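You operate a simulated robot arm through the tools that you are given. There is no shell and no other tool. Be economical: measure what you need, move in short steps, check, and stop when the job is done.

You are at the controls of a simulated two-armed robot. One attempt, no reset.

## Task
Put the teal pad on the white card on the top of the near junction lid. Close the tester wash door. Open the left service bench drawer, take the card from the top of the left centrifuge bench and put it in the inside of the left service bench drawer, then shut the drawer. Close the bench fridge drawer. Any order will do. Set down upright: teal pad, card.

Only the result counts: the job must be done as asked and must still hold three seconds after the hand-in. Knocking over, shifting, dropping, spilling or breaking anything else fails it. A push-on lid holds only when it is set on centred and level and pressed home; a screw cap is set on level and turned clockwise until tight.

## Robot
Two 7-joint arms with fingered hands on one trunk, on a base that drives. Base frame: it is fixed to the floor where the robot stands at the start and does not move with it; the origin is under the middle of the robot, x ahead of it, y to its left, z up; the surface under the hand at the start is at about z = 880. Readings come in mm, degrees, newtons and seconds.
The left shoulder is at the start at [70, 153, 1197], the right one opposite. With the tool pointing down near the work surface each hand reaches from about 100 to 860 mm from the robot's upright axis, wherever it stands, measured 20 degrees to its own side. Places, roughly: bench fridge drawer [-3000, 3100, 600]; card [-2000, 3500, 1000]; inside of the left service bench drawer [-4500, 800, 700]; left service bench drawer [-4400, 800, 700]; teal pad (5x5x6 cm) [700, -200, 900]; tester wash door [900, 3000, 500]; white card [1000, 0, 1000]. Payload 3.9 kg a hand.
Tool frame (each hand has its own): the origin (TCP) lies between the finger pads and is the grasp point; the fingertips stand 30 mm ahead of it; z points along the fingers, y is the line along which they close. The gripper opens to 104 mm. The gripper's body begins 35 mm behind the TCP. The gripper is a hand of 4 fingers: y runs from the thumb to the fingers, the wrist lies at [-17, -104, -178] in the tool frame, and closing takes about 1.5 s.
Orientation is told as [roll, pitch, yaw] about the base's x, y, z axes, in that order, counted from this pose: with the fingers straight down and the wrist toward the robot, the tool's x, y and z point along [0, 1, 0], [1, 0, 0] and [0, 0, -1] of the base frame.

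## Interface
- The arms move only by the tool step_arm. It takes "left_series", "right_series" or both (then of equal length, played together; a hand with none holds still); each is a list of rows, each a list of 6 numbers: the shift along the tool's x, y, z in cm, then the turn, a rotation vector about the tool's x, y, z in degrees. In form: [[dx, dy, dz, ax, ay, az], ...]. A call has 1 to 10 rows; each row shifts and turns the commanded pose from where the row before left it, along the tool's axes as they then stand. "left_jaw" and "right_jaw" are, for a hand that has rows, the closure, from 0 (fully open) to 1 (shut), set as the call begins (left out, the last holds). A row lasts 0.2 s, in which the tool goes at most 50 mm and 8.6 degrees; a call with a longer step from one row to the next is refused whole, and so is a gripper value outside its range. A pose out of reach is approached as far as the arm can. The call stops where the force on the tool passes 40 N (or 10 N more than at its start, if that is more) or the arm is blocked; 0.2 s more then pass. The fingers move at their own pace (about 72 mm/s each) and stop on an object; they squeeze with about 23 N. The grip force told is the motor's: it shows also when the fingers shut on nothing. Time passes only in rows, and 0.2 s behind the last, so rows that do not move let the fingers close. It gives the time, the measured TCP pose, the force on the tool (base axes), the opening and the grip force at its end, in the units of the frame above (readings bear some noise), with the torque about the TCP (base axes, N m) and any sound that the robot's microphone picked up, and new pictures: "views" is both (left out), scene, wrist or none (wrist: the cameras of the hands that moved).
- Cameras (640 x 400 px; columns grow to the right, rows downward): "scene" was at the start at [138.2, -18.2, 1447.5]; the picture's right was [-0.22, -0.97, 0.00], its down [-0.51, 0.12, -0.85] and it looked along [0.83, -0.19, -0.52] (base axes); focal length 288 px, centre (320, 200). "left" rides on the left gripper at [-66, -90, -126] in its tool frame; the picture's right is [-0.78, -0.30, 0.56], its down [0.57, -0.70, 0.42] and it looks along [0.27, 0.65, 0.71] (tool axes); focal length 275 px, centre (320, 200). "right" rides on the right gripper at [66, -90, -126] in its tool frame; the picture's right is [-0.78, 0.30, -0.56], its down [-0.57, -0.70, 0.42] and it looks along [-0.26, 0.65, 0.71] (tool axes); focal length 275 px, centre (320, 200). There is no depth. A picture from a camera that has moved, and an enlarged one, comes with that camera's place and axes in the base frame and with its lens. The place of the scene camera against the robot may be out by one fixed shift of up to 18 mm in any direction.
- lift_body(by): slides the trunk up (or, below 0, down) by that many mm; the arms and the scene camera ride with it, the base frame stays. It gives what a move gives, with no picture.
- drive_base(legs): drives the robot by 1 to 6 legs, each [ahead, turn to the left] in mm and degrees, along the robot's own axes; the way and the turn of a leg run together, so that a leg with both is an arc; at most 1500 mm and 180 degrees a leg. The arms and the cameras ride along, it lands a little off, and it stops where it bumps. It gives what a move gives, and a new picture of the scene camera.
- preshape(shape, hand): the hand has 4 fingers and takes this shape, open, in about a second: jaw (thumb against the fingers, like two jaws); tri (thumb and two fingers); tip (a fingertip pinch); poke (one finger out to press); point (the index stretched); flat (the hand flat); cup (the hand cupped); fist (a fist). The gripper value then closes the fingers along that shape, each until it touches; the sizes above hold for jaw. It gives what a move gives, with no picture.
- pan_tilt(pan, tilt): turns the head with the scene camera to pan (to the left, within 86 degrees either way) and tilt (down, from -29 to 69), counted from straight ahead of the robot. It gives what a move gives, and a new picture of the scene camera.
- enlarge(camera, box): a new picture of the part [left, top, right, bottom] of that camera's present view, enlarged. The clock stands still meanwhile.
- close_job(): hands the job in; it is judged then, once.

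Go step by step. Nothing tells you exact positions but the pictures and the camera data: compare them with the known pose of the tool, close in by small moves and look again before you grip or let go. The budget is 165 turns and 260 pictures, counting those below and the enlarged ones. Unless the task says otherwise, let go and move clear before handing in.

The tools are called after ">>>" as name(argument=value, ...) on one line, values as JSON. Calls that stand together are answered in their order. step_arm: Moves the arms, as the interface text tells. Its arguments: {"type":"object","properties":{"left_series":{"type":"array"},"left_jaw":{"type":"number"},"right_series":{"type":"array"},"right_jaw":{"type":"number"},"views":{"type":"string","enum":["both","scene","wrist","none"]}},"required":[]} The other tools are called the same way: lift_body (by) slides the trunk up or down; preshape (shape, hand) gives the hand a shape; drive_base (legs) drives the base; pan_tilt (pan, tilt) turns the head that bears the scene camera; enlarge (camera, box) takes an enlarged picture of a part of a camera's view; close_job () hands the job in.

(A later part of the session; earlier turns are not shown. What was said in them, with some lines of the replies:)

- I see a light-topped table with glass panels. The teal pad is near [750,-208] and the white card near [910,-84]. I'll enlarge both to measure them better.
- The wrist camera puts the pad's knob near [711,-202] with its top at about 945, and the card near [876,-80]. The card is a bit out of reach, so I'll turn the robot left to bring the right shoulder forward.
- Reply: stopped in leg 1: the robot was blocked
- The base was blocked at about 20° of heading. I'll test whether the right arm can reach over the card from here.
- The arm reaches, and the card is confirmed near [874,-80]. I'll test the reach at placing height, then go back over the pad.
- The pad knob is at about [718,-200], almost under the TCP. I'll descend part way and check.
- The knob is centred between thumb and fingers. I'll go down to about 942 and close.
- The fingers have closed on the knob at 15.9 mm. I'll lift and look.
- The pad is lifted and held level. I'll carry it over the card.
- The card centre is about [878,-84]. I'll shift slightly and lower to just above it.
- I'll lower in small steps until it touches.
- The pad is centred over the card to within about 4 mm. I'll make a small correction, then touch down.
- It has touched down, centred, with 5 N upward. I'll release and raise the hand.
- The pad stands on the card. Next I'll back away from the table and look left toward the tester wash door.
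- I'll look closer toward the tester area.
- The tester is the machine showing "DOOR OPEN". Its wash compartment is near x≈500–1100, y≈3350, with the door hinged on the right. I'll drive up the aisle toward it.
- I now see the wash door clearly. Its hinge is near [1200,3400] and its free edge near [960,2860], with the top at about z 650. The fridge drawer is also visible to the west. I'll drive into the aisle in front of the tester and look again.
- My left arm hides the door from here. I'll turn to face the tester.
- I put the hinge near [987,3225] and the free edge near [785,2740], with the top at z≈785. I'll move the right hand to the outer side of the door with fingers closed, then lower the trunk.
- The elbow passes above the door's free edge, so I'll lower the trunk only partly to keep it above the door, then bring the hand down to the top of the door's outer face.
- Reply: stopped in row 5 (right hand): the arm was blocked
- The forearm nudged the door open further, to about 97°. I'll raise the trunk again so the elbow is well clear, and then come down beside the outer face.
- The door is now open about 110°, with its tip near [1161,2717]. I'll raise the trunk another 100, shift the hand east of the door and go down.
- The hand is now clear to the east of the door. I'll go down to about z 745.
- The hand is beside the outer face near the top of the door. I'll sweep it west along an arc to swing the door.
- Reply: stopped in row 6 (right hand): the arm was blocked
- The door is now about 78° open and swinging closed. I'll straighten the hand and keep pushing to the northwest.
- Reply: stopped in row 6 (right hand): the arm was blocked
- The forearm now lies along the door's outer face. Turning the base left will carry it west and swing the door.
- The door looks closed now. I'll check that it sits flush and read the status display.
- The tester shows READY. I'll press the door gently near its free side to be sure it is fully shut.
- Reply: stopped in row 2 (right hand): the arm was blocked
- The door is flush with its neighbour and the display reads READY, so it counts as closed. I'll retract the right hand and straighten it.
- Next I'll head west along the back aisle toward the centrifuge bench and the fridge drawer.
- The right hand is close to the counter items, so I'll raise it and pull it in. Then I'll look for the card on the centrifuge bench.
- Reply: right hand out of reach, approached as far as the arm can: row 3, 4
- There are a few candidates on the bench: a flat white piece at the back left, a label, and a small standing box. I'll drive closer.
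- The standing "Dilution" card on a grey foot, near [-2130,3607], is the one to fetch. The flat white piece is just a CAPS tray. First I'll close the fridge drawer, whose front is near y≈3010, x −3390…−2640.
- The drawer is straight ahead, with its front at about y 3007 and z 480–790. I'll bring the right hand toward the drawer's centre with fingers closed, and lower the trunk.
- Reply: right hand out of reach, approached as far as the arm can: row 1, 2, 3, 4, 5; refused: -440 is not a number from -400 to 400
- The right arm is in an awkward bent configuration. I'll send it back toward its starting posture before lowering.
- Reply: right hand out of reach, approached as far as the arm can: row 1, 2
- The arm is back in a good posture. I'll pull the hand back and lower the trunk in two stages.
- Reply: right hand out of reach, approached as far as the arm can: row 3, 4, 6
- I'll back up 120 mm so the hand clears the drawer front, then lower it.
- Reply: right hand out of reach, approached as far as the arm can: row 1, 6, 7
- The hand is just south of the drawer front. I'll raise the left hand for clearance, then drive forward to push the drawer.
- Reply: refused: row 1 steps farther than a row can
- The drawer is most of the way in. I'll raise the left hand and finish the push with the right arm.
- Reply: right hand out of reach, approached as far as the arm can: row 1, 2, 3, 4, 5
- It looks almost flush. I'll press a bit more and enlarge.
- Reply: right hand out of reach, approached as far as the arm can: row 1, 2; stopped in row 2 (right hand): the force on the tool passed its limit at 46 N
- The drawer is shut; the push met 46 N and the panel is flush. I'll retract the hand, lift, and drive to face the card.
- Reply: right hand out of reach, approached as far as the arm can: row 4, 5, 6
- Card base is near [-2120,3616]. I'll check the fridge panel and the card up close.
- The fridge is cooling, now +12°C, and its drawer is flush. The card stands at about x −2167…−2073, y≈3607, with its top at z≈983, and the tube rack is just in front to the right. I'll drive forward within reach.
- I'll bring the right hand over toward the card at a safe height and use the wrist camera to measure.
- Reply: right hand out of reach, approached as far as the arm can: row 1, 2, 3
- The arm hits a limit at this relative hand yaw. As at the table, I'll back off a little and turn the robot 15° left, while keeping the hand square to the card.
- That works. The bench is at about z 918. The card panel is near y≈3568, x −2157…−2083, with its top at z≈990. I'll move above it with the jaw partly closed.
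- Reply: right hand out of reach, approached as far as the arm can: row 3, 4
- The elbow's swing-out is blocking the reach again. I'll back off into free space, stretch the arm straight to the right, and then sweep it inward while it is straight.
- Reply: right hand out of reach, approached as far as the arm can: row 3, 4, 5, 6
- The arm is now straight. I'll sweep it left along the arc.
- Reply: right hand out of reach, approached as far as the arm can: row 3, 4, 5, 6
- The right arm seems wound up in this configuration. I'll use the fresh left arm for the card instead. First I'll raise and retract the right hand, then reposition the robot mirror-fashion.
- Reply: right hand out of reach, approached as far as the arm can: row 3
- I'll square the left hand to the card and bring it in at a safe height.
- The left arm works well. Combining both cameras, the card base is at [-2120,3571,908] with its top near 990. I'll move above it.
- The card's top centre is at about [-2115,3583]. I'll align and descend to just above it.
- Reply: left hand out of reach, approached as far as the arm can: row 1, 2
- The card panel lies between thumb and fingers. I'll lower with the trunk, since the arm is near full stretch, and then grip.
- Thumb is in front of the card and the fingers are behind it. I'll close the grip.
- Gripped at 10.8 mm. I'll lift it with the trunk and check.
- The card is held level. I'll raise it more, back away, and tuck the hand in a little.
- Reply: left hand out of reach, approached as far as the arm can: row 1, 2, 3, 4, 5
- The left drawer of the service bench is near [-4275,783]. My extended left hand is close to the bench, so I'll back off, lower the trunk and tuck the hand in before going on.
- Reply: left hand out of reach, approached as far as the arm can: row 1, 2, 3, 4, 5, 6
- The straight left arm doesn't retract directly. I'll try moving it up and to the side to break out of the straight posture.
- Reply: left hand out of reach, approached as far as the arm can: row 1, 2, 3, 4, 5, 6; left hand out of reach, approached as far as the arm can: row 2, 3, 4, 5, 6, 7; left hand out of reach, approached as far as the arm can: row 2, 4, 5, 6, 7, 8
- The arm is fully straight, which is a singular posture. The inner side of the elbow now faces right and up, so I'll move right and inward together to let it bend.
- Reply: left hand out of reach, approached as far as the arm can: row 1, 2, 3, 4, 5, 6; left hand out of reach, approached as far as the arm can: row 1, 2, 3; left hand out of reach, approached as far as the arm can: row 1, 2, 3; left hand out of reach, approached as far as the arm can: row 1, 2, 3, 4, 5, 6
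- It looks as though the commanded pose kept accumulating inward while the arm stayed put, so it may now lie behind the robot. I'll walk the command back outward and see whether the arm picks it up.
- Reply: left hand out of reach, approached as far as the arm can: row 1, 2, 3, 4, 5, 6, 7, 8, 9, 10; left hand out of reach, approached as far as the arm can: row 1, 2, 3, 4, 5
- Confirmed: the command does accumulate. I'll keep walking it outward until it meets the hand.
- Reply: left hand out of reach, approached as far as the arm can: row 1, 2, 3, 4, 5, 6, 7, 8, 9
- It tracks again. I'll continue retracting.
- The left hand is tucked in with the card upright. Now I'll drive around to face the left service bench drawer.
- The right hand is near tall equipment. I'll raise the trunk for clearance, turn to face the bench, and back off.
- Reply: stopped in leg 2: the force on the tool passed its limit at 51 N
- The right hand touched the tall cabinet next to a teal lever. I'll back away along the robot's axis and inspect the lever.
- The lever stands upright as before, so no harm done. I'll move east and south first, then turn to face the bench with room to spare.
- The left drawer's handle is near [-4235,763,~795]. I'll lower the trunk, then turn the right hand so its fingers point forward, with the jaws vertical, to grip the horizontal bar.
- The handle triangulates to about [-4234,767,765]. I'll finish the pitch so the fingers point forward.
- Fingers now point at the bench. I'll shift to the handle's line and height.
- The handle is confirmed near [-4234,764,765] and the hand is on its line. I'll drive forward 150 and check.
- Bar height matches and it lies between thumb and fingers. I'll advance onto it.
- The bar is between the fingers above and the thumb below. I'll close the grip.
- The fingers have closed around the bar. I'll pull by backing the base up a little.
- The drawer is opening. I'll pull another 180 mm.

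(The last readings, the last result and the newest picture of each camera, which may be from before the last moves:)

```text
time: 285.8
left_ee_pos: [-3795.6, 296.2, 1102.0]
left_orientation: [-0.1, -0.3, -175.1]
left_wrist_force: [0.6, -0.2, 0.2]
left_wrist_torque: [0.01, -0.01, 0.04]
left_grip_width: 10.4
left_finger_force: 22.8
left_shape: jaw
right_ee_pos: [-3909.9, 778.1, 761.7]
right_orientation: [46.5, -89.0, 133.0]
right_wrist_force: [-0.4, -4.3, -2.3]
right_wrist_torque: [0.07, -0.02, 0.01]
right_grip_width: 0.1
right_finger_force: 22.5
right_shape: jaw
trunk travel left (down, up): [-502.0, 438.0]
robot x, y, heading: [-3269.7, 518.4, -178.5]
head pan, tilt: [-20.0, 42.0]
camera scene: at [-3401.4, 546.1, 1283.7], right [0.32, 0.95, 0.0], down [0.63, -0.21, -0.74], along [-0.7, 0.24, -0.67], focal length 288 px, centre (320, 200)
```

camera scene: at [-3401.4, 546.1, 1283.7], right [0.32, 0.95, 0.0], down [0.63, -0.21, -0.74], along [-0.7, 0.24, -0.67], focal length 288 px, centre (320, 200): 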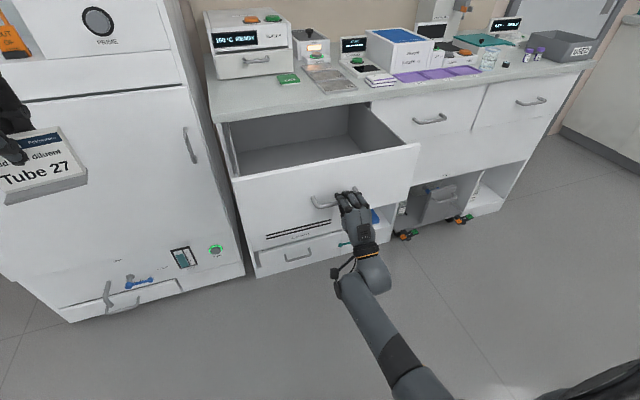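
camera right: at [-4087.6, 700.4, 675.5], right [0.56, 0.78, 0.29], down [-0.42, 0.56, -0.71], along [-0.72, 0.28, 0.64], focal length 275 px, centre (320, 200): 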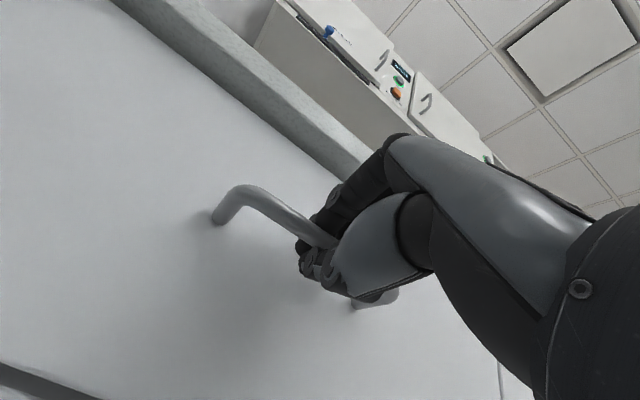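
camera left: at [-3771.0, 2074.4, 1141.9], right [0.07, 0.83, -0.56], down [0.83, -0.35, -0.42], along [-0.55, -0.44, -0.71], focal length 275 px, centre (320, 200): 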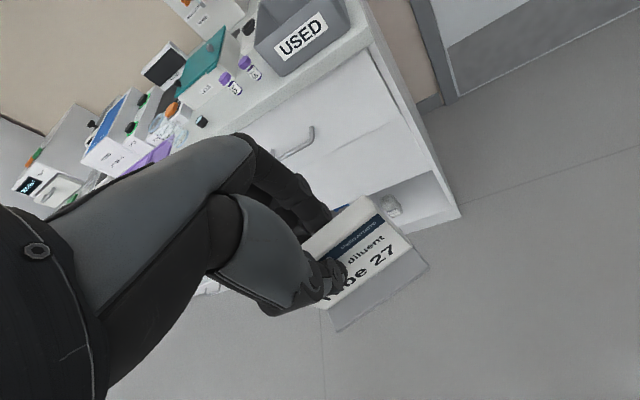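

The drawer is open about 300 mm. I'll release the handle and draw the right hand back.

>>> step_arm(right_series=[[0, 0, 0, 0, 0, 0], [0, 0, 0, 0, 0, 0], [0, 0, 0, 0, 0, 0], [0, 0, 0, 0, 0, 0], [0, 0, 0, 0, 0, 0], [0, 0, 0, 0, 0, 0], [0, 0, 0, 0, 0, 0], [0, 0, 0, 0, 0, 0]], right_jaw=0)

```text
time: 287.6
left_ee_pos: [-3795.8, 297.3, 1102.4]
left_orientation: [0.0, -0.2, -175.2]
left_wrist_force: [0.9, -0.3, -0.5]
left_wrist_torque: [0.01, 0.02, 0.0]
left_grip_width: 10.4
left_finger_force: 23.3
left_shape: jaw
right_ee_pos: [-3908.8, 779.0, 762.3]
right_orientation: [49.2, -89.0, 130.2]
right_wrist_force: [-1.1, -0.6, 0.8]
right_wrist_torque: [0.02, 0.04, 0.0]
right_grip_width: 103.7
right_finger_force: 0.0
right_shape: jaw
trunk travel left (down, up): [-502.0, 438.0]
robot x, y, heading: [-3270.7, 521.3, -178.9]
head pan, tilt: [-20.0, 42.0]
camera scene: at [-3401.1, 546.7, 1283.7], right [0.32, 0.95, 0.0], down [0.63, -0.21, -0.74], along [-0.7, 0.24, -0.67], focal length 288 px, centre (320, 200)
camera right: at [-3781.7, 710.4, 675.0], right [0.56, 0.78, 0.29], down [-0.41, 0.57, -0.71], along [-0.72, 0.28, 0.64], focal length 275 px, centre (320, 200)
```

scene: 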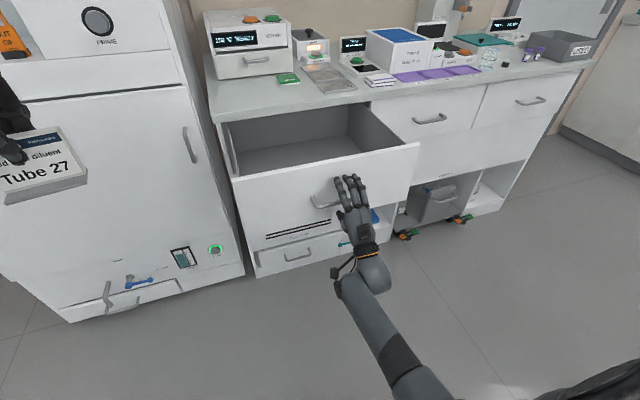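
right: 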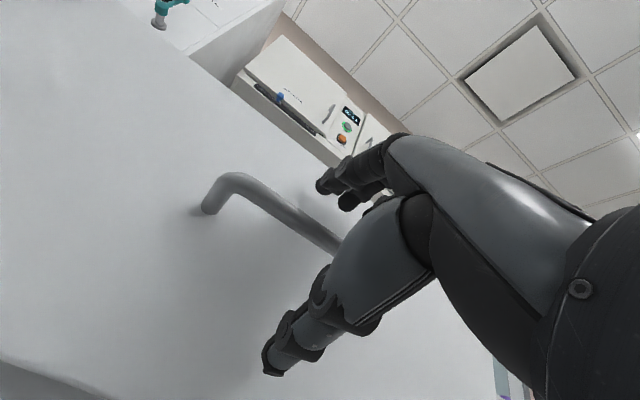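

Now I'll back off the handle, then angle the robot so the left hand faces the open drawer.

>>> drive_base(legs=[[-120, 0], [0, -26], [290, 0]])

>>> pan_tilt(pan=15, tilt=45)

```text
time: 291.8
left_ee_pos: [-3984.7, 681.8, 1102.0]
left_orientation: [0.0, -0.4, 158.3]
left_wrist_force: [0.5, 0.6, 0.1]
left_wrist_torque: [-0.03, 0.03, 0.01]
left_grip_width: 10.8
left_finger_force: 23.1
left_shape: jaw
right_ee_pos: [-3869.5, 1163.9, 761.4]
right_orientation: [47.2, -89.0, 105.6]
right_wrist_force: [-0.1, 0.4, -0.1]
right_wrist_torque: [0.0, 0.02, -0.03]
right_grip_width: 103.7
right_finger_force: 0.0
right_shape: jaw
trunk travel left (down, up): [-502.0, 438.0]
robot x, y, heading: [-3415.1, 645.7, 154.7]
head pan, tilt: [-20.0, 42.0]
camera scene: at [-3520.3, 728.0, 1283.6], right [0.71, 0.7, 0.0], down [0.47, -0.48, -0.74], along [-0.52, 0.53, -0.67], focal length 288 px, centre (320, 200)
```

scene: 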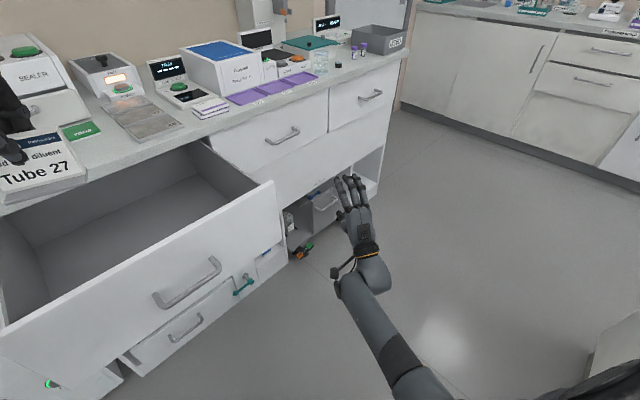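

```text
time: 292.8
left_ee_pos: [-3984.6, 680.3, 1101.6]
left_orientation: [0.1, -0.3, 158.3]
left_wrist_force: [-0.8, -0.4, -0.7]
left_wrist_torque: [0.02, 0.02, 0.0]
left_grip_width: 10.5
left_finger_force: 23.0
left_shape: jaw
right_ee_pos: [-3868.8, 1162.4, 761.2]
right_orientation: [48.2, -89.0, 104.6]
right_wrist_force: [-1.2, 0.0, -0.6]
right_wrist_torque: [0.01, -0.01, -0.02]
right_grip_width: 103.5
right_finger_force: 0.2
right_shape: jaw
trunk travel left (down, up): [-502.0, 438.0]
robot x, y, heading: [-3417.7, 646.8, 154.7]
head pan, tilt: [15.0, 45.0]
camera scene: at [-3540.9, 682.9, 1279.3], right [0.18, 0.98, 0.0], down [0.7, -0.13, -0.71], along [-0.7, 0.13, -0.71], focal length 288 px, centre (320, 200)
```

scene: 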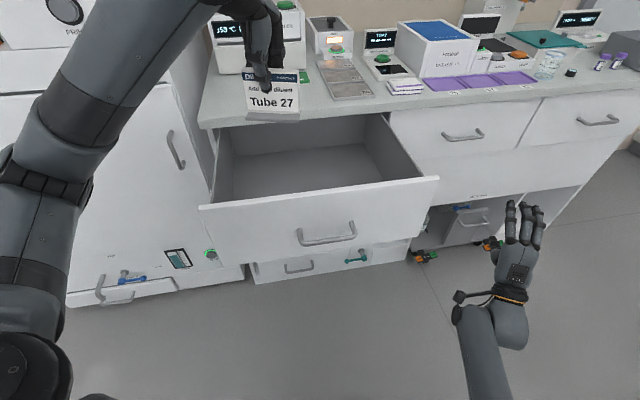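

I have a good view of the open drawer, with its front panel top at z≈880 and opening x −3975…−4260, y 545…990. I'll move the card over the opening.

>>> step_arm(left_series=[[-0.1, 3.2, 0, 0, 0, 0], [-0.1, 3.2, 0, 0, 0, 0], [-0.1, 3.2, 0, 0, 0, 0], [-0.1, 3.2, 0, 0, 0, 0], [-0.1, 3, 0, 0, 0, 0], [0, 0, 2, 0, 0, 0], [0, 0, 3, 0, 0, 0], [0, 0, 3, 0, 0, 0], [0, 0, 0, 0, 0, 0]])

```text
time: 294.8
left_ee_pos: [-4127.2, 741.8, 1019.7]
left_orientation: [0.1, -0.5, 158.2]
left_wrist_force: [-0.3, -1.1, -0.1]
left_wrist_torque: [0.02, 0.04, 0.05]
left_grip_width: 10.2
left_finger_force: 23.0
left_shape: jaw
right_ee_pos: [-3868.1, 1162.6, 761.5]
right_orientation: [49.8, -89.1, 103.2]
right_wrist_force: [0.4, -0.7, 0.9]
right_wrist_torque: [-0.05, 0.04, -0.01]
right_grip_width: 103.5
right_finger_force: 0.0
right_shape: jaw
trunk travel left (down, up): [-502.0, 438.0]
robot x, y, heading: [-3413.6, 643.3, 154.8]
head pan, tilt: [15.0, 45.0]
camera scene: at [-3540.5, 682.9, 1279.4], right [0.18, 0.98, 0.0], down [0.7, -0.13, -0.71], along [-0.7, 0.13, -0.71], focal length 288 px, centre (320, 200)
camera left: at [-4018.3, 769.8, 1145.6], right [0.56, 0.61, -0.56], down [0.44, -0.79, -0.43], along [-0.7, 0.0, -0.71], focal length 275 px, centre (320, 200)
```

scene: 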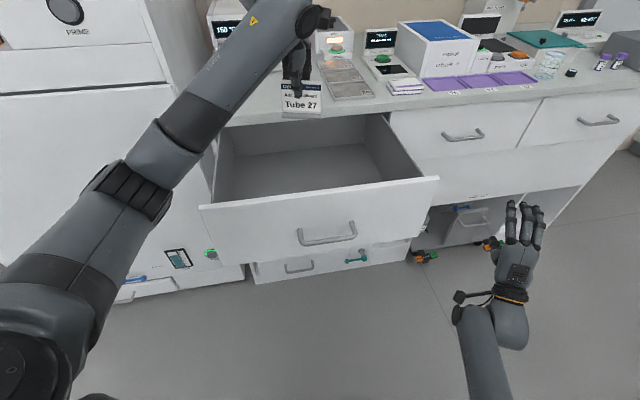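
left: 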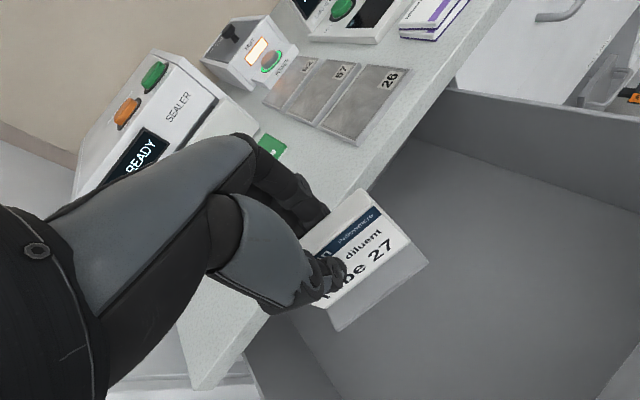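

The card is over the opening and clear of the bench edge. I'll lower it into the drawer.

>>> step_arm(left_series=[[0, 0, 4, 0, 0, 0], [0, 0, 4, 0, 0, 0], [0, 0, 4, 0, 0, 0], [0, 0, 4, 0, 0, 0], [0, 0, 3, 0, 0, 0], [0, 0, 0, 0, 0, 0]])

```text
time: 296.2
left_ee_pos: [-4127.1, 743.8, 831.1]
left_orientation: [0.1, -0.4, 158.3]
left_wrist_force: [0.0, -0.1, -0.4]
left_wrist_torque: [-0.01, -0.02, 0.0]
left_grip_width: 10.5
left_finger_force: 23.2
left_shape: jaw
right_ee_pos: [-3867.8, 1163.0, 761.1]
right_orientation: [48.8, -89.0, 104.0]
right_wrist_force: [-0.3, 1.0, 0.1]
right_wrist_torque: [-0.03, 0.0, -0.02]
right_grip_width: 103.6
right_finger_force: 0.1
right_shape: jaw
trunk travel left (down, up): [-502.0, 438.0]
robot x, y, heading: [-3417.5, 645.4, 155.0]
head pan, tilt: [15.0, 45.0]
camera scene: at [-3540.7, 682.7, 1279.3], right [0.18, 0.98, 0.0], down [0.7, -0.13, -0.71], along [-0.7, 0.13, -0.71], focal length 288 px, centre (320, 200)
camera left: at [-4019.2, 771.9, 956.5], right [0.56, 0.61, -0.56], down [0.44, -0.79, -0.43], along [-0.7, 0.0, -0.71], focal length 275 px, centre (320, 200)
```

scene: 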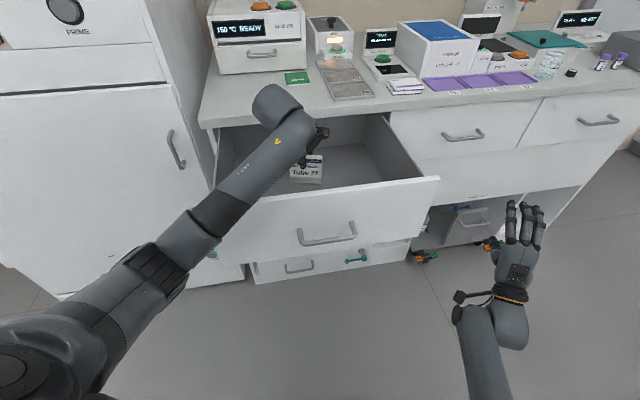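
left: 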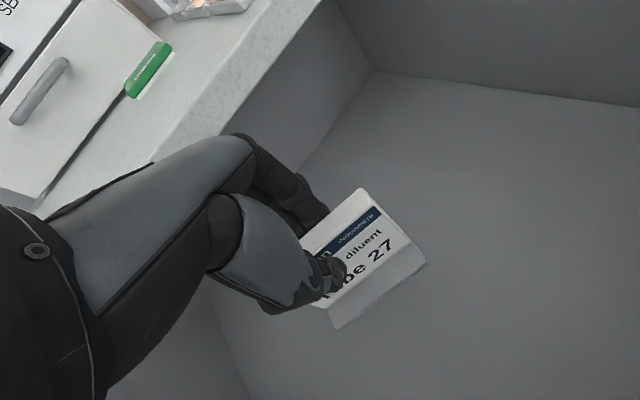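

The drawer floor is near z≈684. To keep the forearm above the front panel, I'll raise the trunk 200 mm and then reach down with the arm.

>>> lift_body(by=200)

>>> step_arm(left_series=[[0, 0, 4, 0, 0, 0], [0, 0, 4, 0, 0, 0], [0, 0, 4, 0, 0, 0], [0, 0, 4, 0, 0, 0], [0, 0, 4, 0, 0, 0], [0, 0, 0, 0, 0, 0]])

```text
time: 298.4
left_ee_pos: [-4127.4, 745.0, 1032.3]
left_orientation: [0.0, -0.3, 158.3]
left_wrist_force: [-0.3, 0.8, -0.8]
left_wrist_torque: [-0.02, 0.02, 0.01]
left_grip_width: 10.4
left_finger_force: 23.0
left_shape: jaw
right_ee_pos: [-3869.6, 1162.7, 961.1]
right_orientation: [48.1, -88.9, 104.8]
right_wrist_force: [-0.2, 0.9, 0.0]
right_wrist_torque: [-0.02, 0.0, -0.02]
right_grip_width: 103.8
right_finger_force: 0.1
right_shape: jaw
trunk travel left (down, up): [-702.0, 238.0]
robot x, y, heading: [-3413.8, 641.9, 154.6]
head pan, tilt: [15.0, 45.0]
```

```text
time: 299.8
left_ee_pos: [-4130.5, 749.4, 832.3]
left_orientation: [-0.1, -0.5, 158.1]
left_wrist_force: [0.6, -0.4, -0.5]
left_wrist_torque: [0.0, 0.0, 0.0]
left_grip_width: 10.5
left_finger_force: 23.0
left_shape: jaw
right_ee_pos: [-3868.3, 1161.9, 962.1]
right_orientation: [49.1, -89.0, 103.8]
right_wrist_force: [-0.1, -0.5, 0.5]
right_wrist_torque: [-0.01, 0.01, -0.01]
right_grip_width: 103.4
right_finger_force: 0.0
right_shape: jaw
trunk travel left (down, up): [-702.0, 238.0]
robot x, y, heading: [-3417.9, 643.4, 154.7]
head pan, tilt: [15.0, 45.0]
camera scene: at [-3540.6, 682.6, 1479.4], right [0.18, 0.98, 0.0], down [0.7, -0.13, -0.71], along [-0.7, 0.13, -0.71], focal length 288 px, centre (320, 200)
camera left: at [-4021.9, 776.3, 957.9], right [0.56, 0.61, -0.56], down [0.44, -0.79, -0.43], along [-0.7, 0.0, -0.71], focal length 275 px, centre (320, 200)
```

scene: 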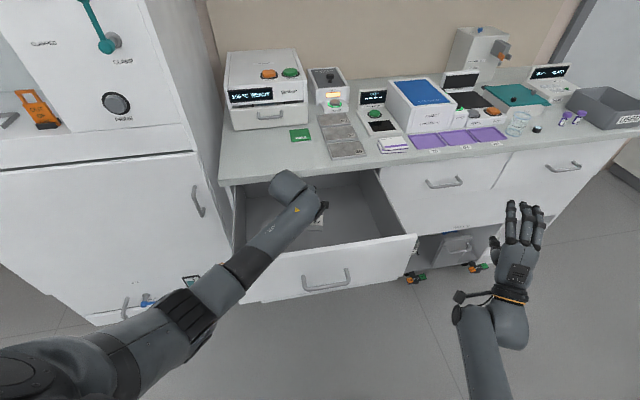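
left: 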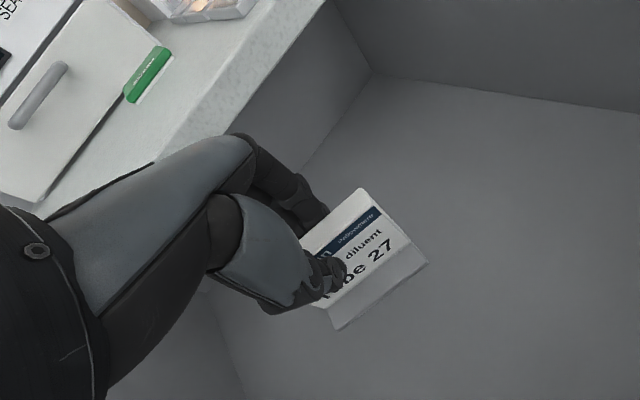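

Good. I'll lower further, gently.

>>> step_arm(left_series=[[0, 0, 1.5, 0, 0, 0], [0, 0, 1.5, 0, 0, 0], [0, 0, 1.5, 0, 0, 0], [0, 0, 1.0, 0, 0, 0], [0, 0, 0, 0, 0, 0]])

```text
time: 301.0
left_ee_pos: [-4129.0, 746.3, 778.4]
left_orientation: [0.0, -0.4, 158.2]
left_wrist_force: [0.7, 0.1, -1.6]
left_wrist_torque: [0.01, 0.01, 0.0]
left_grip_width: 10.5
left_finger_force: 23.4
left_shape: jaw
right_ee_pos: [-3868.3, 1161.9, 963.1]
right_orientation: [48.7, -89.0, 104.4]
right_wrist_force: [0.8, -0.5, -0.5]
right_wrist_torque: [-0.01, 0.01, 0.0]
right_grip_width: 103.7
right_finger_force: 0.0
right_shape: jaw
trunk travel left (down, up): [-702.0, 238.0]
robot x, y, heading: [-3414.6, 647.5, 155.0]
head pan, tilt: [15.0, 45.0]
camera scene: at [-3540.8, 682.8, 1479.3], right [0.18, 0.98, 0.0], down [0.7, -0.13, -0.71], along [-0.7, 0.13, -0.71], focal length 288 px, centre (320, 200)
camera left: at [-4021.7, 773.6, 902.9], right [0.56, 0.61, -0.56], down [0.44, -0.79, -0.43], along [-0.7, 0.0, -0.71], focal length 275 px, centre (320, 200)
```

scene: 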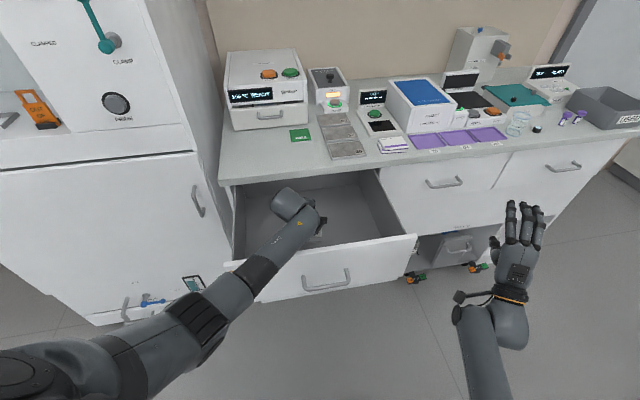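
left: 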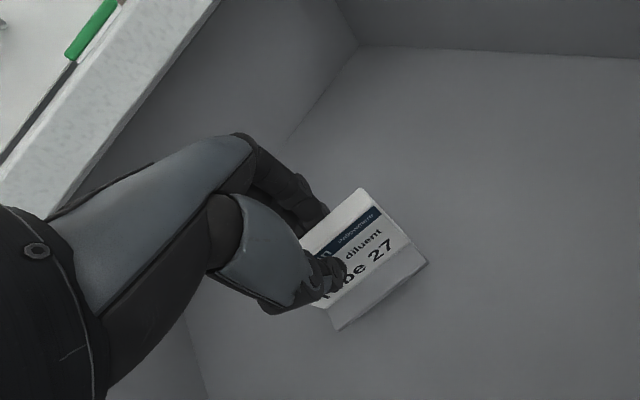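

>>> step_arm(left_series=[[0, 0, 1, 0, 0, 0], [0, 0, 0.8, 0, 0, 0], [0, 0, 0.5, 0, 0, 0], [0, 0, 0, 0, 0, 0]], views="wrist")

>>> enlarge(camera="left", box=[280, 170, 460, 350])

```text
time: 302.0
left_ee_pos: [-4129.5, 744.4, 754.4]
left_orientation: [0.0, -0.4, 158.2]
left_wrist_force: [0.2, 0.4, -1.2]
left_wrist_torque: [0.0, 0.02, -0.01]
left_grip_width: 10.7
left_finger_force: 22.9
left_shape: jaw
right_ee_pos: [-3869.1, 1162.0, 962.5]
right_orientation: [48.6, -89.0, 104.3]
right_wrist_force: [0.6, 0.3, 0.4]
right_wrist_torque: [0.01, 0.02, 0.0]
right_grip_width: 103.6
right_finger_force: 0.2
right_shape: jaw
trunk travel left (down, up): [-702.0, 238.0]
robot x, y, heading: [-3415.3, 645.0, 154.9]
head pan, tilt: [15.0, 45.0]
camera left: at [-4021.6, 773.0, 879.6], right [0.56, 0.61, -0.56], down [0.44, -0.79, -0.43], along [-0.7, 0.0, -0.71], focal length 275 px, centre (320, 200)
```

left: 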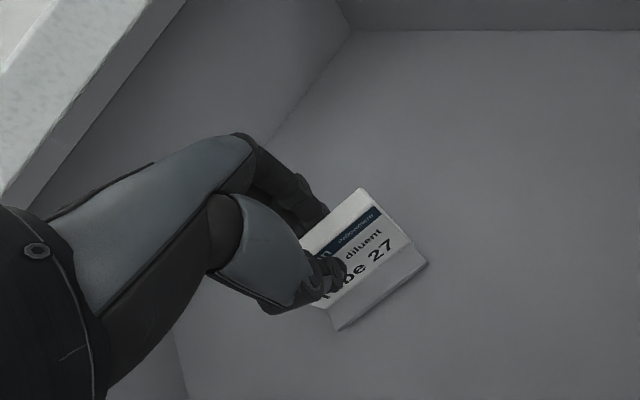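

```text
2.22 times, centred on (370, 260) of left
camera zoom: at [-4021.6, 773.0, 879.6], right [0.56, 0.61, -0.56], down [0.44, -0.79, -0.43], along [-0.7, 0.0, -0.71], focal length 612 px, centre (209, 67)
```

zoom: 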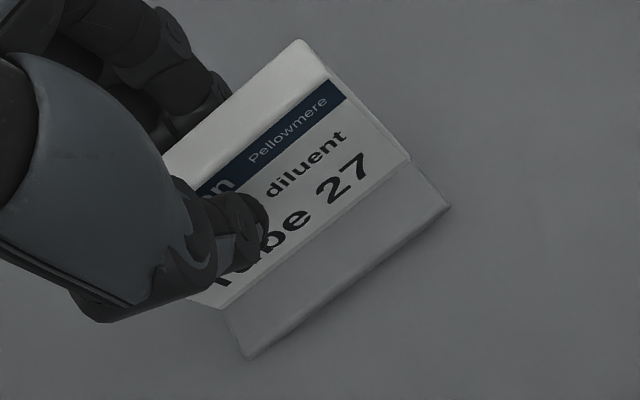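

The foot's shadow is close, so I'll use finer steps to touch down.

>>> step_arm(left_series=[[0, 0, 0.3, 0, 0, 0], [0, 0, 0.3, 0, 0, 0], [0, 0, 0.2, 0, 0, 0], [0, 0, 0, 0, 0, 0]], views="none")

>>> enlarge(camera="left", box=[280, 170, 460, 350])

```text
time: 303.0
left_ee_pos: [-4129.6, 745.6, 747.1]
left_orientation: [0.0, -0.3, 158.3]
left_wrist_force: [-0.7, 0.3, 0.1]
left_wrist_torque: [0.02, 0.0, 0.02]
left_grip_width: 10.6
left_finger_force: 23.8
left_shape: jaw
right_ee_pos: [-3869.7, 1162.5, 962.6]
right_orientation: [48.9, -88.9, 104.1]
right_wrist_force: [0.9, 0.5, 0.1]
right_wrist_torque: [0.02, -0.01, 0.01]
right_grip_width: 103.7
right_finger_force: 0.0
right_shape: jaw
trunk travel left (down, up): [-702.0, 238.0]
robot x, y, heading: [-3414.5, 649.8, 154.6]
head pan, tilt: [15.0, 45.0]
```

```text
2.22 times, centred on (370, 260) of left
camera zoom: at [-4021.2, 772.5, 872.2], right [0.56, 0.61, -0.56], down [0.44, -0.79, -0.43], along [-0.7, 0.0, -0.71], focal length 612 px, centre (209, 67)
```

zoom: 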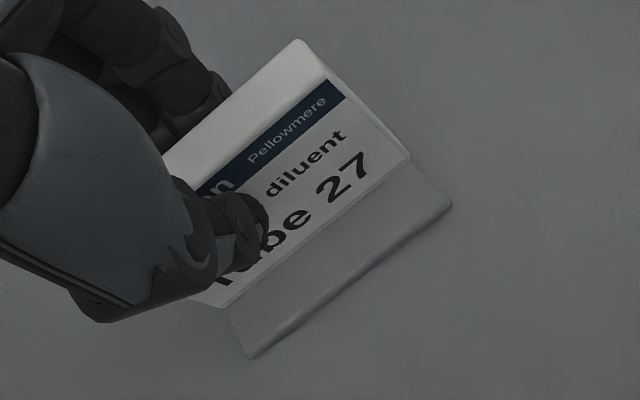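

>>> step_arm(left_series=[[0, 0, 0.2, 0, 0, 0], [0, 0, 0.2, 0, 0, 0], [0, 0, 0.2, 0, 0, 0], [0, 0, 0, 0, 0, 0]], views="none")

```text
time: 304.0
left_ee_pos: [-4129.0, 744.7, 745.6]
left_orientation: [0.1, -0.9, 158.2]
left_wrist_force: [-0.2, -6.1, 25.5]
left_wrist_torque: [-0.1, 0.16, 0.0]
left_grip_width: 11.5
left_finger_force: 22.6
left_shape: jaw
right_ee_pos: [-3866.1, 1161.6, 964.3]
right_orientation: [61.2, -89.0, 91.6]
right_wrist_force: [-0.3, 1.1, -0.2]
right_wrist_torque: [-0.01, 0.02, 0.0]
right_grip_width: 103.6
right_finger_force: 0.0
right_shape: jaw
trunk travel left (down, up): [-702.0, 238.0]
robot x, y, heading: [-3417.8, 641.3, 154.9]
head pan, tilt: [15.0, 45.0]
```

It touched down, with 25 N upward. I'll ease off a few millimetres and release.

>>> step_arm(left_series=[[0, 0, -0.3, 0, 0, 0], [0, 0, 0, 0, 0, 0], [0, 0, 0, 0, 0, 0]], views="none")

>>> step_arm(left_series=[[0, 0, 0, 0, 0, 0], [0, 0, 0, 0, 0, 0], [0, 0, 0, 0, 0, 0], [0, 0, 0, 0, 0, 0]], left_jaw=0.35, views="wrist")

```text
time: 304.8
left_ee_pos: [-4127.6, 745.8, 745.8]
left_orientation: [0.0, -0.5, 158.2]
left_wrist_force: [0.6, -2.1, 17.9]
left_wrist_torque: [0.01, 0.08, 0.03]
left_grip_width: 11.4
left_finger_force: 22.7
left_shape: jaw
right_ee_pos: [-3867.1, 1162.4, 964.0]
right_orientation: [57.6, -89.2, 95.2]
right_wrist_force: [-0.2, 0.6, 0.8]
right_wrist_torque: [0.01, 0.0, 0.02]
right_grip_width: 103.7
right_finger_force: 0.0
right_shape: jaw
trunk travel left (down, up): [-702.0, 238.0]
robot x, y, heading: [-3418.2, 643.5, 154.6]
head pan, tilt: [15.0, 45.0]
```

```text
time: 305.8
left_ee_pos: [-4129.3, 745.6, 742.4]
left_orientation: [0.0, -0.3, 158.3]
left_wrist_force: [0.1, -0.1, -0.9]
left_wrist_torque: [-0.02, 0.04, -0.02]
left_grip_width: 67.4
left_finger_force: 0.0
left_shape: jaw
right_ee_pos: [-3868.8, 1163.3, 961.4]
right_orientation: [47.5, -89.0, 105.3]
right_wrist_force: [0.8, 0.6, -0.4]
right_wrist_torque: [-0.01, 0.0, -0.02]
right_grip_width: 103.6
right_finger_force: 0.0
right_shape: jaw
trunk travel left (down, up): [-702.0, 238.0]
robot x, y, heading: [-3417.6, 645.3, 154.8]
head pan, tilt: [15.0, 45.0]
camera left: at [-4020.8, 772.4, 867.7], right [0.56, 0.61, -0.56], down [0.44, -0.79, -0.43], along [-0.7, 0.0, -0.71], focal length 275 px, centre (320, 200)
```

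left: 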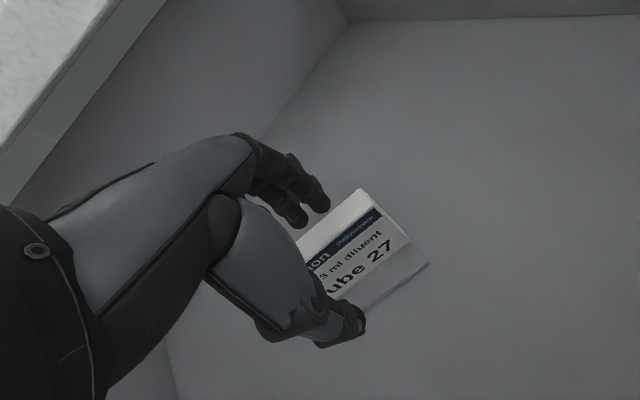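

The card stands upright in the drawer. I'll raise the hand straight out.

>>> step_arm(left_series=[[0, 0, -1.5, 0, 0, 0], [0, 0, -2, 0, 0, 0], [0, 0, -3, 0, 0, 0], [0, 0, -4, 0, 0, 0], [0, 0, -4, 0, 0, 0], [0, 0, -4, 0, 0, 0], [0, 0, -4, 0, 0, 0], [0, 0, -4, 0, 0, 0], [0, 0, 0, 0, 0, 0]])

```text
time: 307.8
left_ee_pos: [-4126.0, 744.4, 1007.8]
left_orientation: [0.0, -0.3, 158.2]
left_wrist_force: [-0.9, 0.1, -0.7]
left_wrist_torque: [0.0, -0.01, 0.0]
left_grip_width: 67.5
left_finger_force: 0.0
left_shape: jaw
right_ee_pos: [-3867.3, 1162.9, 961.8]
right_orientation: [48.2, -89.0, 104.9]
right_wrist_force: [-0.4, 0.0, -0.4]
right_wrist_torque: [0.02, 0.04, -0.01]
right_grip_width: 103.5
right_finger_force: 0.0
right_shape: jaw
trunk travel left (down, up): [-702.0, 238.0]
robot x, y, heading: [-3411.8, 642.8, 154.8]
head pan, tilt: [15.0, 45.0]
camera scene: at [-3541.0, 682.6, 1479.3], right [0.18, 0.98, 0.0], down [0.7, -0.13, -0.71], along [-0.7, 0.13, -0.71], focal length 288 px, centre (320, 200)
camera left: at [-4017.0, 771.6, 1132.8], right [0.56, 0.61, -0.56], down [0.44, -0.79, -0.43], along [-0.7, 0.0, -0.71], focal length 275 px, centre (320, 200)
```

scene: 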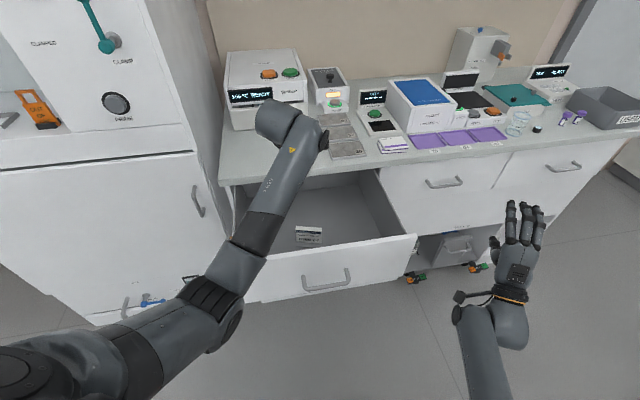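
left: 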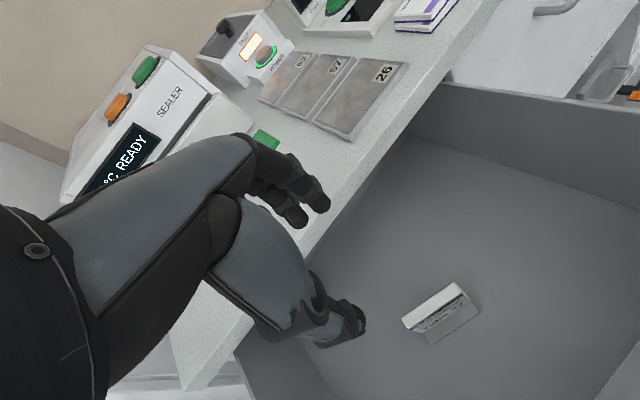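

The card stands upright. I'll back off, retract the left hand, and swing the right hand in front of the drawer with fingers closed.

>>> drive_base(legs=[[-250, 0]])

>>> step_arm(left_series=[[0, -2, -1, 0, 0, 0], [0, -3, 0, 0, 0, 0], [0, -4, 0, 0, 0, 0], [0, -4, 0, 0, 0, 0], [0, -4, 0, 0, 0, 0], [0, -4, 0, 0, 0, 0], [0, 0, 0, 0, 0, 0]], right_series=[[0, 0, 0, 0, 0, 0], [0, 0, 0, 0, 0, 0], [0, 0, 0, 0, 0, 0], [0, 0, 0, 0, 0, 0], [0, 0, 0, 0, 0, 0], [0, 0, 0, 0, 0, 0], [0, 0, 0, 0, 0, 0]], right_jaw=1, views="none")

>>> drive_base(legs=[[0, 25]])

```text
time: 309.6
left_ee_pos: [-3904.5, 637.7, 1006.9]
left_orientation: [0.0, -0.3, 158.6]
left_wrist_force: [0.2, -0.1, 0.3]
left_wrist_torque: [0.01, 0.0, -0.01]
left_grip_width: 67.4
left_finger_force: 0.0
left_shape: jaw
right_ee_pos: [-3649.7, 1056.4, 961.3]
right_orientation: [48.0, -89.0, 105.2]
right_wrist_force: [-0.1, -1.0, 0.1]
right_wrist_torque: [-0.01, -0.02, 0.0]
right_grip_width: 103.8
right_finger_force: 0.1
right_shape: jaw
trunk travel left (down, up): [-702.0, 238.0]
robot x, y, heading: [-3194.1, 543.2, 155.2]
head pan, tilt: [15.0, 45.0]
camera scene: at [-3320.3, 578.7, 1479.3], right [0.17, 0.98, 0.0], down [0.7, -0.12, -0.71], along [-0.7, 0.12, -0.71], focal length 288 px, centre (320, 200)
```

scene: 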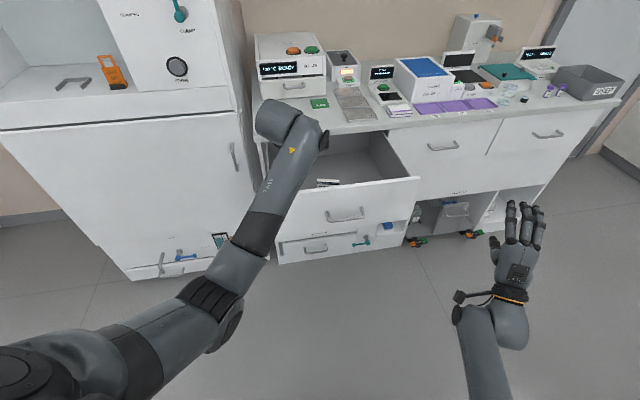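

```text
time: 311.2
left_ee_pos: [-3709.0, 558.6, 1015.3]
left_orientation: [0.0, -0.3, 158.7]
left_wrist_force: [-0.4, 0.5, -0.3]
left_wrist_torque: [0.0, -0.01, -0.02]
left_grip_width: 67.3
left_finger_force: 0.2
left_shape: jaw
right_ee_pos: [-3650.8, 1056.9, 960.4]
right_orientation: [46.7, -89.0, 106.4]
right_wrist_force: [-0.9, -0.2, 0.1]
right_wrist_torque: [-0.03, 0.03, 0.01]
right_grip_width: 0.1
right_finger_force: 22.8
right_shape: jaw
trunk travel left (down, up): [-702.0, 238.0]
robot x, y, heading: [-3196.9, 540.4, 155.0]
head pan, tilt: [15.0, 45.0]
```

```text
time: 312.9
left_ee_pos: [-3666.6, 336.1, 1015.1]
left_orientation: [0.0, -0.3, -176.1]
left_wrist_force: [0.4, 0.3, 0.7]
left_wrist_torque: [0.01, 0.0, -0.02]
left_grip_width: 67.4
left_finger_force: 0.1
left_shape: jaw
right_ee_pos: [-3827.5, 811.3, 961.5]
right_orientation: [48.5, -89.0, 130.1]
right_wrist_force: [-0.2, 0.1, 0.7]
right_wrist_torque: [0.02, 0.0, 0.03]
right_grip_width: 0.0
right_finger_force: 23.2
right_shape: jaw
trunk travel left (down, up): [-702.0, 238.0]
robot x, y, heading: [-3192.2, 546.1, -179.7]
head pan, tilt: [15.0, 45.0]
camera scene: at [-3322.7, 521.3, 1479.3], right [-0.27, 0.96, 0.0], down [0.68, 0.19, -0.71], along [-0.68, -0.19, -0.71], focal length 288 px, centre (320, 200)
```

scene: 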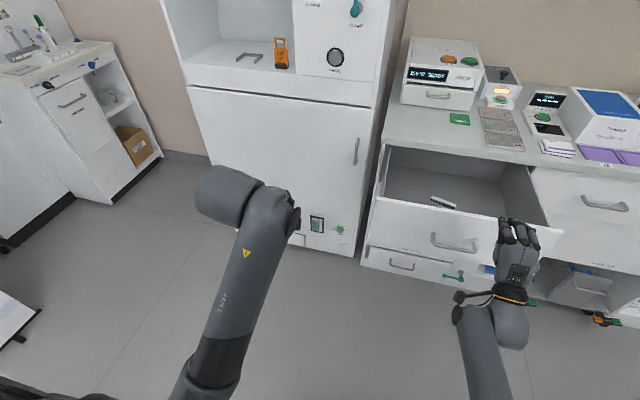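

I'll lower so the hand meets the panel above the handle, then drive forward to push the drawer in.

>>> lift_body(by=-140)

>>> pan_tilt(pan=-15, tilt=42)

>>> drive_base(legs=[[150, 0]])

```text
time: 314.6
left_ee_pos: [-3665.7, 336.4, 874.7]
left_orientation: [-0.1, -0.4, -176.0]
left_wrist_force: [-0.3, -0.3, 0.2]
left_wrist_torque: [0.0, 0.0, 0.01]
left_grip_width: 67.5
left_finger_force: 0.1
left_shape: jaw
right_ee_pos: [-3827.0, 811.8, 821.2]
right_orientation: [48.9, -89.0, 129.7]
right_wrist_force: [-0.7, 0.1, -0.1]
right_wrist_torque: [0.03, 0.01, -0.01]
right_grip_width: 0.0
right_finger_force: 23.4
right_shape: jaw
trunk travel left (down, up): [-562.0, 378.0]
robot x, y, heading: [-3194.9, 540.7, -179.6]
head pan, tilt: [15.0, 45.0]
```

```text
time: 315.5
left_ee_pos: [-3666.8, 336.7, 874.0]
left_orientation: [0.0, -0.4, -175.9]
left_wrist_force: [1.3, 0.5, 0.3]
left_wrist_torque: [-0.03, 0.0, -0.02]
left_grip_width: 67.5
left_finger_force: 0.0
left_shape: jaw
right_ee_pos: [-3826.8, 811.0, 822.7]
right_orientation: [48.2, -89.0, 130.2]
right_wrist_force: [-0.2, 0.6, 0.3]
right_wrist_torque: [-0.03, 0.03, 0.0]
right_grip_width: 0.0
right_finger_force: 23.1
right_shape: jaw
trunk travel left (down, up): [-562.0, 378.0]
robot x, y, heading: [-3197.0, 542.4, -179.6]
head pan, tilt: [-15.0, 42.0]
camera scene: at [-3325.2, 563.8, 1343.7], right [0.25, 0.97, 0.0], down [0.65, -0.17, -0.74], along [-0.72, 0.19, -0.67], focal length 288 px, centre (320, 200)
```

scene: 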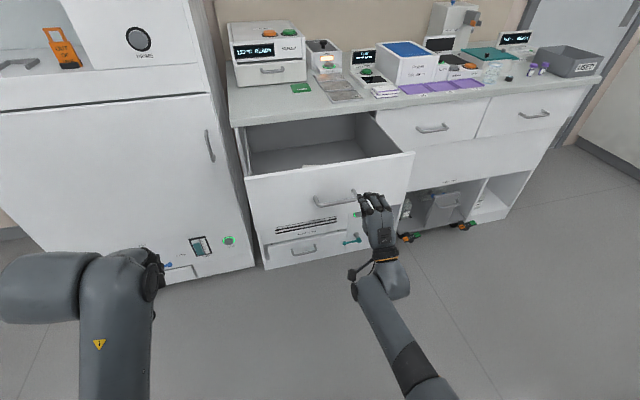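

```text
time: 316.9
left_ee_pos: [-3815.2, 333.9, 874.9]
left_orientation: [0.0, -0.3, -175.9]
left_wrist_force: [0.6, 0.4, 0.3]
left_wrist_torque: [0.01, -0.01, -0.01]
left_grip_width: 67.4
left_finger_force: 0.2
left_shape: jaw
right_ee_pos: [-3977.1, 809.1, 821.1]
right_orientation: [45.6, -89.0, 133.1]
right_wrist_force: [0.1, 0.1, -0.2]
right_wrist_torque: [0.05, 0.0, 0.02]
right_grip_width: 0.0
right_finger_force: 23.1
right_shape: jaw
trunk travel left (down, up): [-562.0, 378.0]
robot x, y, heading: [-3343.3, 540.3, -179.6]
head pan, tilt: [-15.0, 42.0]
camera scene: at [-3475.1, 562.4, 1343.5], right [0.25, 0.97, 0.0], down [0.65, -0.17, -0.74], along [-0.72, 0.19, -0.67], focal length 288 px, centre (320, 200)
```

scene: 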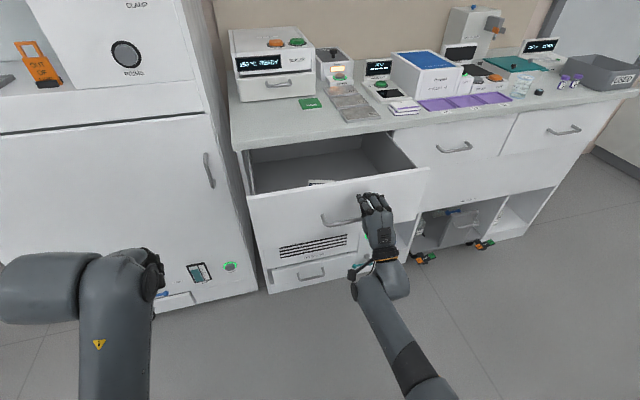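

The drawer is moving in smoothly. I'll continue.

>>> drive_base(legs=[[130, 0], [80, 0]])

```text
time: 318.8
left_ee_pos: [-4027.8, 331.1, 874.2]
left_orientation: [0.1, -0.3, -175.9]
left_wrist_force: [-0.2, 0.5, -0.6]
left_wrist_torque: [-0.01, 0.0, -0.01]
left_grip_width: 67.5
left_finger_force: 0.2
left_shape: jaw
right_ee_pos: [-4189.2, 806.6, 821.8]
right_orientation: [44.5, -88.9, 134.2]
right_wrist_force: [0.4, 0.1, -0.8]
right_wrist_torque: [0.02, 0.01, 0.0]
right_grip_width: 0.1
right_finger_force: 22.8
right_shape: jaw
trunk travel left (down, up): [-562.0, 378.0]
robot x, y, heading: [-3558.7, 534.9, -179.4]
head pan, tilt: [-15.0, 42.0]
camera scene: at [-3688.4, 559.9, 1343.5], right [0.25, 0.97, 0.0], down [0.65, -0.17, -0.74], along [-0.72, 0.18, -0.67], focal length 288 px, centre (320, 200)
```

scene: 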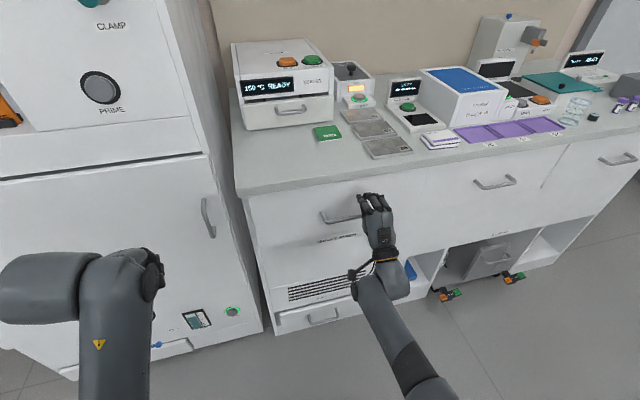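

Nearly shut. I'll finish with small arm pushes, stopping on force.

>>> step_arm(right_series=[[0, 0, 1, 0, 0, 0], [0, 0, 1, 0, 0, 0], [0, 0, 1, 0, 0, 0], [0, 0, 1, 0, 0, 0], [0, 0, 1, 0, 0, 0], [0, 0, 1, 0, 0, 0]], views="scene")

>>> enlarge(camera="scene", box=[220, 140, 480, 310])

```text
time: 320.0
left_ee_pos: [-4024.8, 332.3, 876.4]
left_orientation: [-0.1, -0.6, -176.3]
left_wrist_force: [-0.1, 0.5, 0.3]
left_wrist_torque: [-0.04, 0.0, -0.01]
left_grip_width: 67.7
left_finger_force: 0.1
left_shape: jaw
right_ee_pos: [-4229.4, 804.6, 823.3]
right_orientation: [72.5, -89.1, 106.3]
right_wrist_force: [30.0, -7.2, 5.7]
right_wrist_torque: [0.02, 0.33, 0.49]
right_grip_width: 0.0
right_finger_force: 22.6
right_shape: jaw
trunk travel left (down, up): [-562.0, 378.0]
robot x, y, heading: [-3552.7, 537.6, -179.5]
head pan, tilt: [-15.0, 42.0]
stopped in row 5 (right hand): the force on the tool passed its limit at 50 N (the readings are from after the stop); the commanded pose is now the measured one
camera scene: at [-3681.0, 559.4, 1344.3], right [0.25, 0.97, 0.0], down [0.64, -0.17, -0.75], along [-0.72, 0.19, -0.67], focal length 288 px, centre (320, 200)
```

scene: 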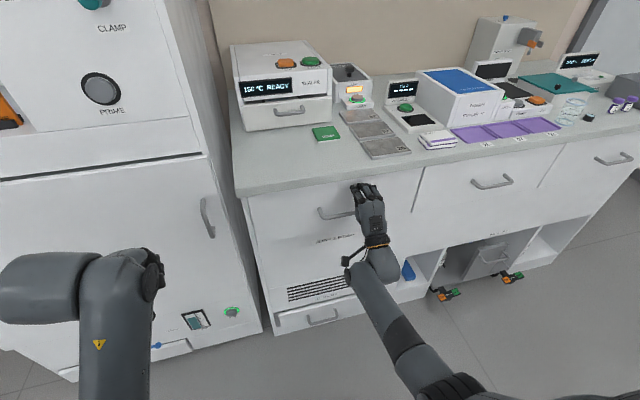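

```text
2.35 times, centred on (350, 225) of scene
camera zoom: at [-3681.0, 559.4, 1344.3], right [0.25, 0.97, 0.0], down [0.64, -0.17, -0.75], along [-0.72, 0.19, -0.67], focal length 676 px, centre (249, 141)
```

zoom: 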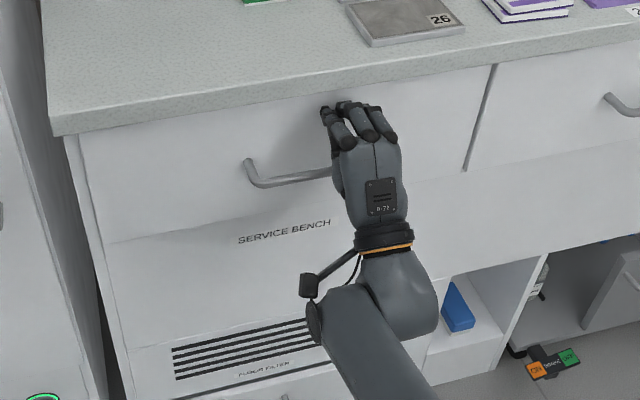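

The drawer is shut and flush with its neighbour. I'll back clear and take a last look.

>>> drive_base(legs=[[-220, 0]])

>>> enlarge(camera="scene", box=[200, 100, 460, 300])

```text
time: 321.7
left_ee_pos: [-3805.9, 332.5, 875.7]
left_orientation: [0.0, -0.4, -175.7]
left_wrist_force: [0.7, 0.2, -0.5]
left_wrist_torque: [-0.02, 0.02, -0.02]
left_grip_width: 67.3
left_finger_force: 0.0
left_shape: jaw
right_ee_pos: [-4016.0, 806.1, 818.9]
right_orientation: [47.0, -88.8, 132.0]
right_wrist_force: [-0.6, 0.3, -0.3]
right_wrist_torque: [0.02, -0.03, 0.01]
right_grip_width: 0.0
right_finger_force: 23.3
right_shape: jaw
trunk travel left (down, up): [-562.0, 378.0]
robot x, y, heading: [-3334.7, 539.2, -179.4]
head pan, tilt: [-15.0, 42.0]
camera scene: at [-3465.7, 562.0, 1343.7], right [0.25, 0.97, 0.0], down [0.65, -0.16, -0.74], along [-0.72, 0.18, -0.67], focal length 288 px, centre (320, 200)
```

scene: 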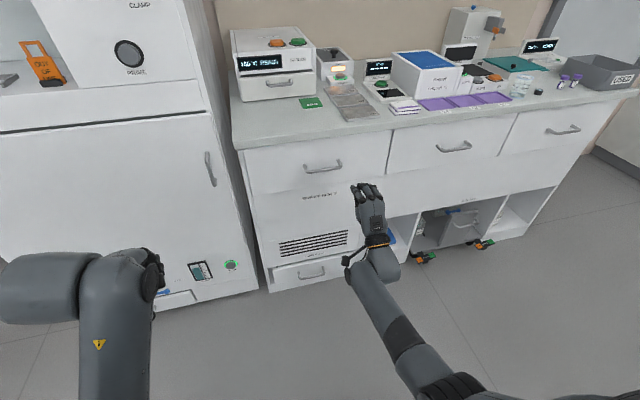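

```text
2.00 times, centred on (330, 200) of scene
camera zoom: at [-3465.7, 562.0, 1343.7], right [0.25, 0.97, 0.0], down [0.65, -0.16, -0.74], along [-0.72, 0.18, -0.67], focal length 575 px, centre (300, 200)
```

zoom: 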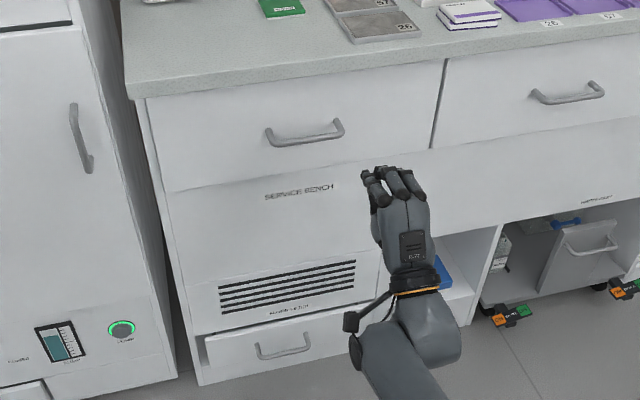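

The service drawer is flush, both hands are clear, and each of the other jobs was checked when it was done. I'm handing in.

>>> close_job()

```text
The job is handed in.
```

I finished all four tasks and handed the job in; I don't have the verdict.

- **Teal pad:** it stands upright on the white card on the near junction lid.
- **Tester wash door:** it is closed, and the tester display changed from "DOOR OPEN" to "READY". My forearm pushed it further open before I swung it shut.
- **Card:** I opened the left service bench drawer, stood the card upright inside and shut the drawer flush. I could not see the card once the drawer was fully closed.
- **Bench fridge drawer:** it is closed and flush, and the fridge was cooling afterwards.

While I was turning near the service bench, my right hand bumped the tall cabinet beside it with about 50 N. The teal lever there looked unchanged when I checked.
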